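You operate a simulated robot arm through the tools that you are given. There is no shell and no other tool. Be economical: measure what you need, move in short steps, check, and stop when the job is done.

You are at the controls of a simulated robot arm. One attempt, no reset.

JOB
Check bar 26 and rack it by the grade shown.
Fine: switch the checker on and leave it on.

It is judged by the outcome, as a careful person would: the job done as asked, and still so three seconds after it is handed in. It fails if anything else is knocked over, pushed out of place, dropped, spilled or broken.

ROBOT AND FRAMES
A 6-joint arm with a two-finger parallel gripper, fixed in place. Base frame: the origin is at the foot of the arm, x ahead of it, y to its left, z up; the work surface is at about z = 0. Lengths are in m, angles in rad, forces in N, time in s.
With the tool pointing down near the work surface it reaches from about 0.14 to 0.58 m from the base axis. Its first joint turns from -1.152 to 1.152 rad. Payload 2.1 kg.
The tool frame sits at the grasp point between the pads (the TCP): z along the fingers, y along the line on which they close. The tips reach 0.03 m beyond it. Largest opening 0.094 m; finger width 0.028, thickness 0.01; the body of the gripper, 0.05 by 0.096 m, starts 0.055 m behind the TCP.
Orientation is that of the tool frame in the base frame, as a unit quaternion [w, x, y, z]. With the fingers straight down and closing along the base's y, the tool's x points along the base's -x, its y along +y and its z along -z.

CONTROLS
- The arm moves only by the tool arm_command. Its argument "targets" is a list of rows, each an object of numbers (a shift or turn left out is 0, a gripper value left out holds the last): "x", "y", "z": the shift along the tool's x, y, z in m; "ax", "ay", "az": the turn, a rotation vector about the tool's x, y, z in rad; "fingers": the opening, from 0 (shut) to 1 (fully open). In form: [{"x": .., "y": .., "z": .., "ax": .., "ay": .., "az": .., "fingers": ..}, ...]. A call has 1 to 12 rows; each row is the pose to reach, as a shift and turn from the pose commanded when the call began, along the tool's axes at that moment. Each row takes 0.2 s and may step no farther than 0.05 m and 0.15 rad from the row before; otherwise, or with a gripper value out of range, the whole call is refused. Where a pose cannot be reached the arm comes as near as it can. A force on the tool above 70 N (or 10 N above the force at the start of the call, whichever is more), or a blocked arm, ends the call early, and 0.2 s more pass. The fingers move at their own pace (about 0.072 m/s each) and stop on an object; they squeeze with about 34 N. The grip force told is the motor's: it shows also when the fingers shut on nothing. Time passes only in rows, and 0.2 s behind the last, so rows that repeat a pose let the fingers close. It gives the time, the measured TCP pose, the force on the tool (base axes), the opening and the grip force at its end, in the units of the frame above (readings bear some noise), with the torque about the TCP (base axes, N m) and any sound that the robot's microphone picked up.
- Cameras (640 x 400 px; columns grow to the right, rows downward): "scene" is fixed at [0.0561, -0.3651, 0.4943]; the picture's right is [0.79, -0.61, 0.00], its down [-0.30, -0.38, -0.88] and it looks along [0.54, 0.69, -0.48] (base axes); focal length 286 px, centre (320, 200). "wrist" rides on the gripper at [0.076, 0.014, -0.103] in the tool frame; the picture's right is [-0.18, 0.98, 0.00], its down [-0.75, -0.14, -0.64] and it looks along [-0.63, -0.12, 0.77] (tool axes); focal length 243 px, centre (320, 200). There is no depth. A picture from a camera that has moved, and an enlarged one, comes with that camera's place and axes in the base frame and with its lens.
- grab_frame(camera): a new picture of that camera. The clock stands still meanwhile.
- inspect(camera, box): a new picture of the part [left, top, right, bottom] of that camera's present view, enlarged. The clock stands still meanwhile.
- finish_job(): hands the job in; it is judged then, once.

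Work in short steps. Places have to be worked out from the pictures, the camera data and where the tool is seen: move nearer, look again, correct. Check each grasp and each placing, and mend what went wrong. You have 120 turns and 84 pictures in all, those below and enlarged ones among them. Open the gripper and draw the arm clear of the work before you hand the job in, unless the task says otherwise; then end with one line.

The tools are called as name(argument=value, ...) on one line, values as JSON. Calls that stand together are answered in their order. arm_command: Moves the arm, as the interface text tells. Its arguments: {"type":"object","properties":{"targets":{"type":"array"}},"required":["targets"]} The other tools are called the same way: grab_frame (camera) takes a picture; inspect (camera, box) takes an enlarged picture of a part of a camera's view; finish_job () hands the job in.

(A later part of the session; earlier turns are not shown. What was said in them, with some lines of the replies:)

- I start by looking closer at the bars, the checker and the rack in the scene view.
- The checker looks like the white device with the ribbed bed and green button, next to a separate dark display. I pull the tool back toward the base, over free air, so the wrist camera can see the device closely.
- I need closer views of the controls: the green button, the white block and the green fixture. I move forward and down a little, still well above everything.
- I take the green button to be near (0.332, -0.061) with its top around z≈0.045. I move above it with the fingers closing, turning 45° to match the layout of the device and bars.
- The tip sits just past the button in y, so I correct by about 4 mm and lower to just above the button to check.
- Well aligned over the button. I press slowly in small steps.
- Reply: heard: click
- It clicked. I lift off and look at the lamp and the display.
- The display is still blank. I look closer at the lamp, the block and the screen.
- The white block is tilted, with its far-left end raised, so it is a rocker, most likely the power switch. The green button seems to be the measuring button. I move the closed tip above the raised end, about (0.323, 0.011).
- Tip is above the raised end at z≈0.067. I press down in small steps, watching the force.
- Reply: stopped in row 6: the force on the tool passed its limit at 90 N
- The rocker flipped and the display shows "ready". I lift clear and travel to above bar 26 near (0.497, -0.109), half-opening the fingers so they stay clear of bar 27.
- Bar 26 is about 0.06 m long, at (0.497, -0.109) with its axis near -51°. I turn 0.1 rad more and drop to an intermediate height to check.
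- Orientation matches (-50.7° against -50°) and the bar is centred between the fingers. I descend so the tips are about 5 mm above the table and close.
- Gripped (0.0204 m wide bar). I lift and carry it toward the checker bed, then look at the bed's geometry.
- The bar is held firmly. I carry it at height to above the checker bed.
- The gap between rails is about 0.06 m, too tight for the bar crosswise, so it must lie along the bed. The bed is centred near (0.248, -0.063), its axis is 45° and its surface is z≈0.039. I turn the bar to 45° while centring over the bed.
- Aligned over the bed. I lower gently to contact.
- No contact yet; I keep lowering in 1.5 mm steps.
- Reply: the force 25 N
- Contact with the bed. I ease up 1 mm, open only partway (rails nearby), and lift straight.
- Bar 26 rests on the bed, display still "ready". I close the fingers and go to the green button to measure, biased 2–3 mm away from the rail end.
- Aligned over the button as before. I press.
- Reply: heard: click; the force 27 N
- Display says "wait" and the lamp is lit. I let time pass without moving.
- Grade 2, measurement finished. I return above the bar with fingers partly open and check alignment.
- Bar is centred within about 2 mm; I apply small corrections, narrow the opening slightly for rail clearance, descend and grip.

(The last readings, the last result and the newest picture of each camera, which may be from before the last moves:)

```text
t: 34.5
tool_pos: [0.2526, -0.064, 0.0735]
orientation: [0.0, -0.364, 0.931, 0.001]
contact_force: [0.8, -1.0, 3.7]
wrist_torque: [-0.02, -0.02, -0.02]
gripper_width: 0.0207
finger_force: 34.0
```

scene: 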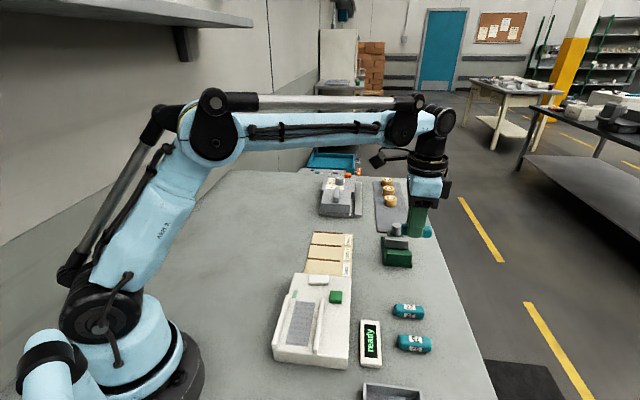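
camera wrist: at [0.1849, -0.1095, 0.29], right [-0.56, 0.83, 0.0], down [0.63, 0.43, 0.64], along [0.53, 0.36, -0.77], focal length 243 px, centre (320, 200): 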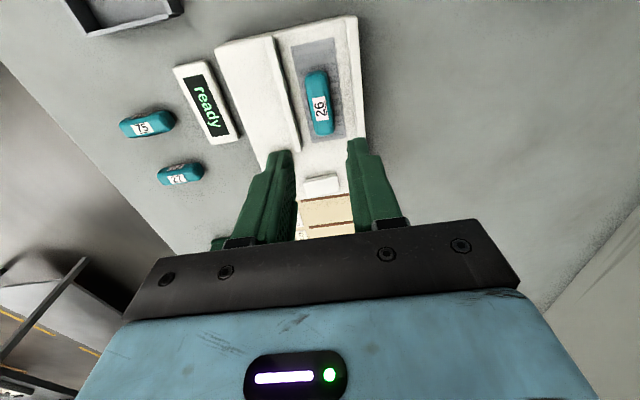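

Gripped. I lift and check the hold.

arm_command(targets=[{"z": -0.03}, {"z": -0.07}, {"z": -0.11}, {"z": -0.11}])

grab_frame(camera="wrist")

inspect(camera="scene", box=[255, 200, 395, 375])

```text
t: 35.5
tool_pos: [0.2524, -0.0641, 0.1829]
orientation: [0.0, -0.364, 0.931, 0.001]
contact_force: [0.6, -1.0, 0.8]
wrist_torque: [-0.01, 0.02, 0.03]
gripper_width: 0.0209
finger_force: 33.7
```

```text
40 pictures are left
camera wrist: at [0.1869, -0.1057, 0.2863], right [-0.53, 0.85, 0.0], down [0.65, 0.41, 0.64], along [0.54, 0.34, -0.77], focal length 243 px, centre (320, 200)
```

wrist: 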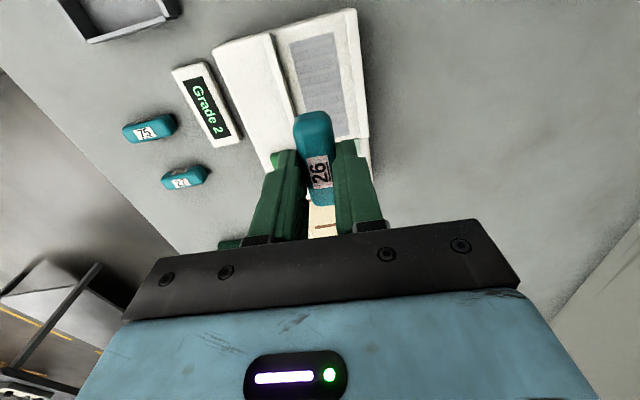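

```text
2.29 times, centred on (325, 288) of scene
camera zoom: at [0.0561, -0.3651, 0.4943], right [0.79, -0.61, 0.0], down [-0.3, -0.38, -0.88], along [0.54, 0.69, -0.48], focal length 653 px, centre (309, 0)
```

zoom: 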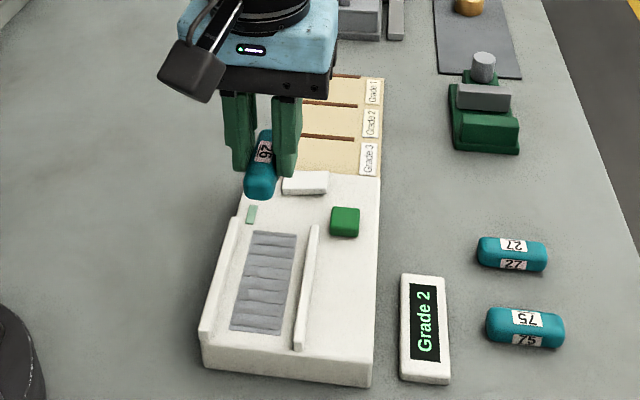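

Held well. From two views the Grade 2 slot (between the 1/2 and 2/3 dividers, about 0.06 m wide) is centred near (0.432, 0.095) and runs at -45°. I carry the bar there at height while turning back by 88°.

arm_command(targets=[{"x": -0.02, "az": 0.1275}, {"x": -0.04, "az": 0.255}, {"x": -0.06, "az": 0.3825}, {"x": -0.08, "az": 0.51}, {"x": -0.1, "az": 0.6375}, {"x": -0.12, "az": 0.765}, {"x": -0.14, "az": 0.8925}, {"x": -0.16, "az": 1.02}, {"x": -0.18, "az": 1.1475}, {"x": -0.2, "az": 1.275, "y": -0.002}, {"x": -0.22, "az": 1.4025, "y": -0.004}, {"x": -0.24, "az": 1.53, "y": -0.005}])

grab_frame(camera="wrist")

inspect(camera="scene", box=[270, 180, 400, 290])

```text
t: 38.1
tool_pos: [0.4305, 0.0946, 0.18]
orientation: [-0.001, 0.383, 0.924, 0.0]
contact_force: [-0.4, 0.2, -0.6]
wrist_torque: [-0.01, 0.06, -0.01]
gripper_width: 0.0207
finger_force: 33.3
```

```text
38 pictures are left
camera wrist: at [0.3876, 0.1581, 0.2835], right [0.83, 0.56, 0.0], down [0.43, -0.63, 0.64], along [0.36, -0.53, -0.77], focal length 243 px, centre (320, 200)
```

wrist: 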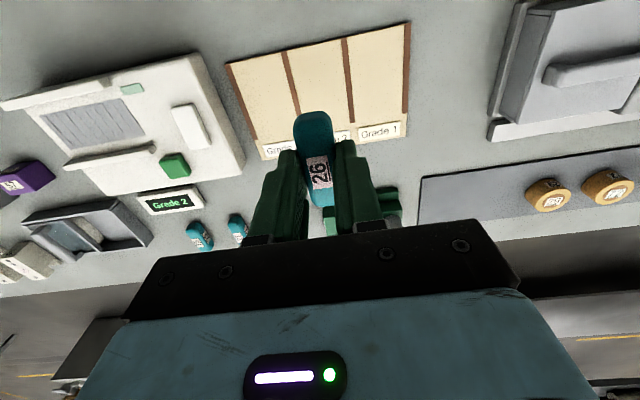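

```text
3.64 times, centred on (335, 235) of scene
camera zoom: at [0.0561, -0.3651, 0.4943], right [0.79, -0.61, 0.0], down [-0.3, -0.38, -0.88], along [0.54, 0.69, -0.48], focal length 1039 px, centre (266, 73)
```

zoom: 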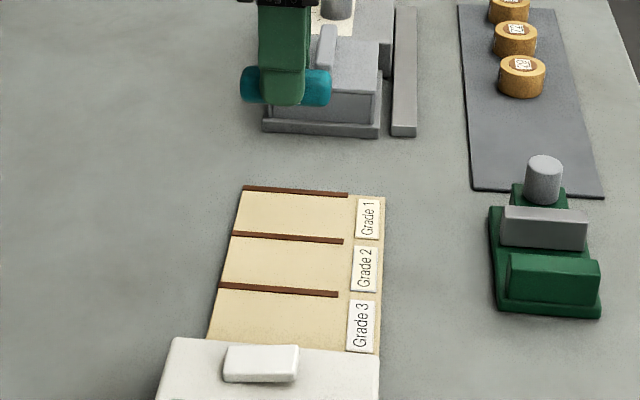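

Positioned above the rack. I descend to mid-height and recheck against the dividers.

arm_command(targets=[{"z": 0.04}, {"z": 0.08}, {"z": 0.1}, {"z": 0.1}])

inspect(camera="wrist", box=[180, 0, 460, 200])

inspect(camera="scene", box=[280, 200, 380, 290])

```text
t: 39.1
tool_pos: [0.4319, 0.0949, 0.0811]
orientation: [-0.001, 0.381, 0.925, 0.001]
contact_force: [0.7, -0.1, -0.1]
wrist_torque: [0.0, 0.0, -0.01]
gripper_width: 0.0207
finger_force: 34.0
```

```text
2.00 times, centred on (320, 100) of wrist
camera zoom: at [0.3884, 0.1584, 0.1833], right [0.82, 0.57, 0.0], down [0.43, -0.63, 0.64], along [0.36, -0.53, -0.77], focal length 485 px, centre (320, 400)
```

zoom: 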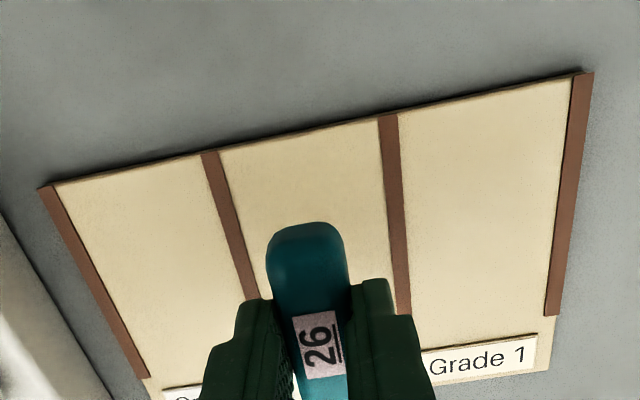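

```text
4.44 times, centred on (330, 245) of scene
camera zoom: at [0.0561, -0.3651, 0.4943], right [0.79, -0.61, 0.0], down [-0.3, -0.38, -0.88], along [0.54, 0.69, -0.48], focal length 1270 px, centre (276, 0)
```

zoom: 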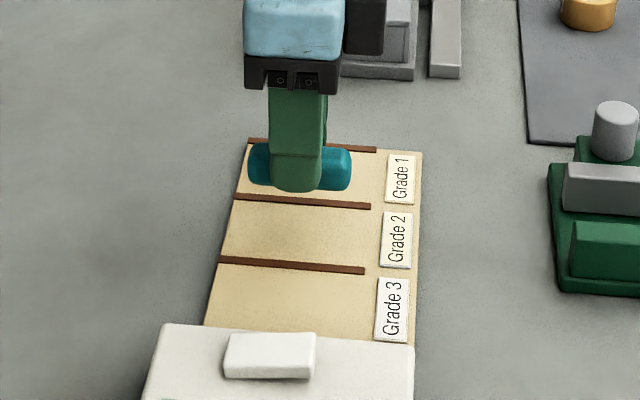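

Computed slot centre and bar position agree within 1–2 mm. I lower the bar toward the rack floor.

arm_command(targets=[{"z": 0.015}, {"z": 0.03}, {"z": 0.03}])

inspect(camera="scene", box=[280, 200, 380, 290])

```text
t: 39.9
tool_pos: [0.4316, 0.0942, 0.0532]
orientation: [-0.001, 0.382, 0.924, 0.0]
contact_force: [-1.2, -0.1, -0.5]
wrist_torque: [0.0, -0.04, 0.0]
gripper_width: 0.0206
finger_force: 33.8
```

```text
4.44 times, centred on (330, 245) of scene
camera zoom: at [0.0561, -0.3651, 0.4943], right [0.79, -0.61, 0.0], down [-0.3, -0.38, -0.88], along [0.54, 0.69, -0.48], focal length 1270 px, centre (276, 0)
```

zoom: 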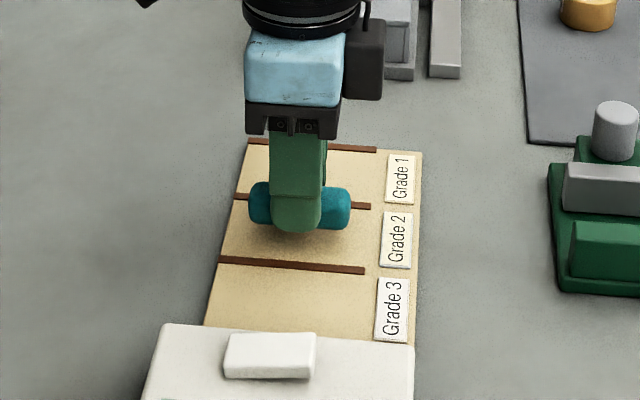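

Still above the floor by several mm; I continue in small steps until contact.

arm_command(targets=[{"z": 0.003}, {"z": 0.005}, {"z": 0.005}])

arm_command(targets=[{"z": 0.0015}, {"z": 0.003}, {"z": 0.003}])

```text
t: 40.7
tool_pos: [0.4317, 0.0947, 0.0469]
orientation: [-0.001, 0.382, 0.924, 0.0]
contact_force: [-0.2, -0.6, 0.5]
wrist_torque: [0.01, 0.05, 0.01]
gripper_width: 0.0208
finger_force: 33.9
```

```text
t: 41.5
tool_pos: [0.4302, 0.0938, 0.0442]
orientation: [0.0, 0.382, 0.924, 0.0]
contact_force: [-0.2, 0.6, -0.4]
wrist_torque: [-0.01, -0.02, -0.03]
gripper_width: 0.0207
finger_force: 34.5
```

arm_command(targets=[{"z": 0.0015}, {"z": 0.003}, {"z": 0.003}])

inspect(camera="scene", box=[290, 215, 370, 285])

```text
t: 42.3
tool_pos: [0.4309, 0.0958, 0.0405]
orientation: [-0.001, 0.382, 0.924, 0.0]
contact_force: [1.1, -0.8, 24.5]
wrist_torque: [0.03, -0.02, 0.0]
gripper_width: 0.021
finger_force: 34.0
```

```text
5.71 times, centred on (330, 250) of scene
camera zoom: at [0.056, -0.3651, 0.4943], right [0.79, -0.61, 0.0], down [-0.3, -0.38, -0.88], along [0.54, 0.69, -0.48], focal length 1633 px, centre (263, -86)
```

zoom: 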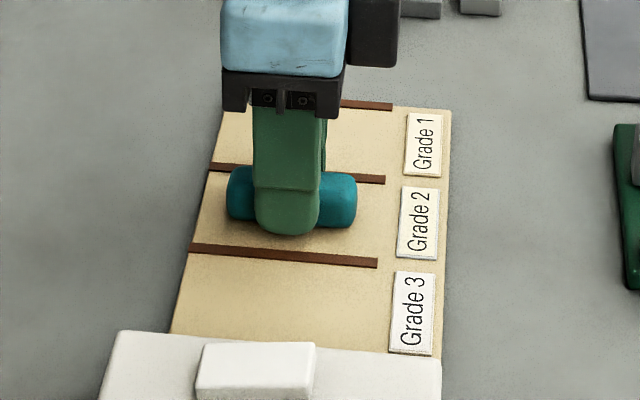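

Bar touches the rack floor inside Grade 2. I ease up 1 mm, open partly, and lift straight up.

arm_command(targets=[{"z": -0.001}, {"z": -0.001, "fingers": 0.35}, {"z": -0.001, "fingers": 0.35}, {"z": -0.02}, {"z": -0.06}, {"z": -0.1}, {"z": -0.15}, {"z": -0.18}, {"z": -0.18}])

inspect(camera="scene", box=[260, 200, 440, 380])

grab_frame(camera="wrist")

```text
t: 44.3
tool_pos: [0.4307, 0.0942, 0.2216]
orientation: [-0.001, 0.381, 0.925, 0.001]
contact_force: [0.0, 0.1, 0.8]
wrist_torque: [0.0, 0.01, -0.02]
gripper_width: 0.033
finger_force: 0.0
```

```text
2.22 times, centred on (350, 290) of scene
camera zoom: at [0.0561, -0.3651, 0.4943], right [0.79, -0.61, 0.0], down [-0.3, -0.38, -0.88], along [0.54, 0.69, -0.48], focal length 635 px, centre (253, 0)
```

zoom: 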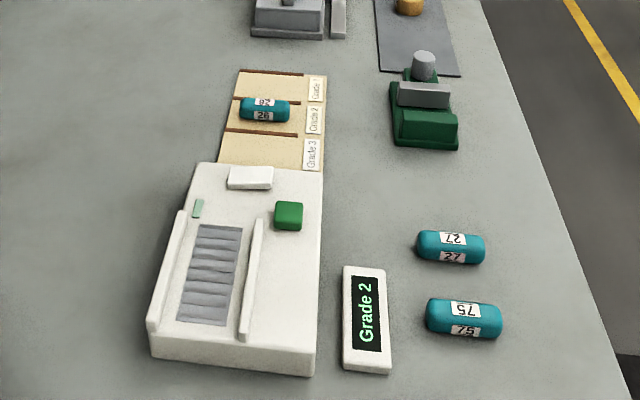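

```text
31 pictures are left
camera wrist: at [0.3875, 0.1577, 0.3245], right [0.82, 0.57, 0.0], down [0.43, -0.63, 0.64], along [0.36, -0.53, -0.77], focal length 243 px, centre (320, 200)
```

wrist: 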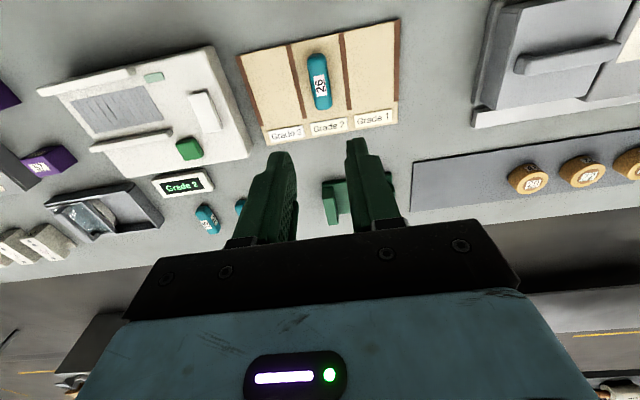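

Bar 26 lies in the Grade 2 slot, the checker is still on, and nothing else has moved. I raise a bit, open fully, and hand in.

arm_command(targets=[{"z": -0.04, "fingers": 1}, {"z": -0.08}, {"z": -0.08}, {"z": -0.08}])

inspect(camera="scene", box=[260, 200, 440, 380])

```text
t: 45.3
tool_pos: [0.4322, 0.0934, 0.3015]
orientation: [-0.001, 0.382, 0.924, 0.0]
contact_force: [-0.2, 0.2, -0.5]
wrist_torque: [-0.02, 0.03, 0.01]
gripper_width: 0.0944
finger_force: 0.0
```

```text
2.22 times, centred on (350, 290) of scene
camera zoom: at [0.0561, -0.3651, 0.4943], right [0.79, -0.61, 0.0], down [-0.3, -0.38, -0.88], along [0.54, 0.69, -0.48], focal length 635 px, centre (253, 0)
```

zoom: 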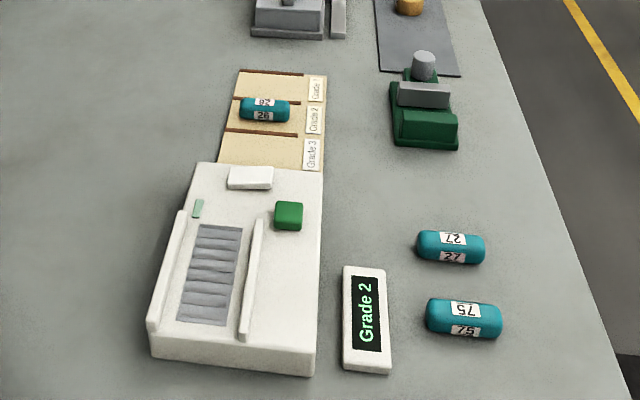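

The gripper is open and clear, and the final view confirms the result, so I hand it in.

finish_job()

```text
The job is handed in.
```

Bar 26 was checked, the display showed Grade 2, and the bar is now in the Grade 2 slot with the checker left on.
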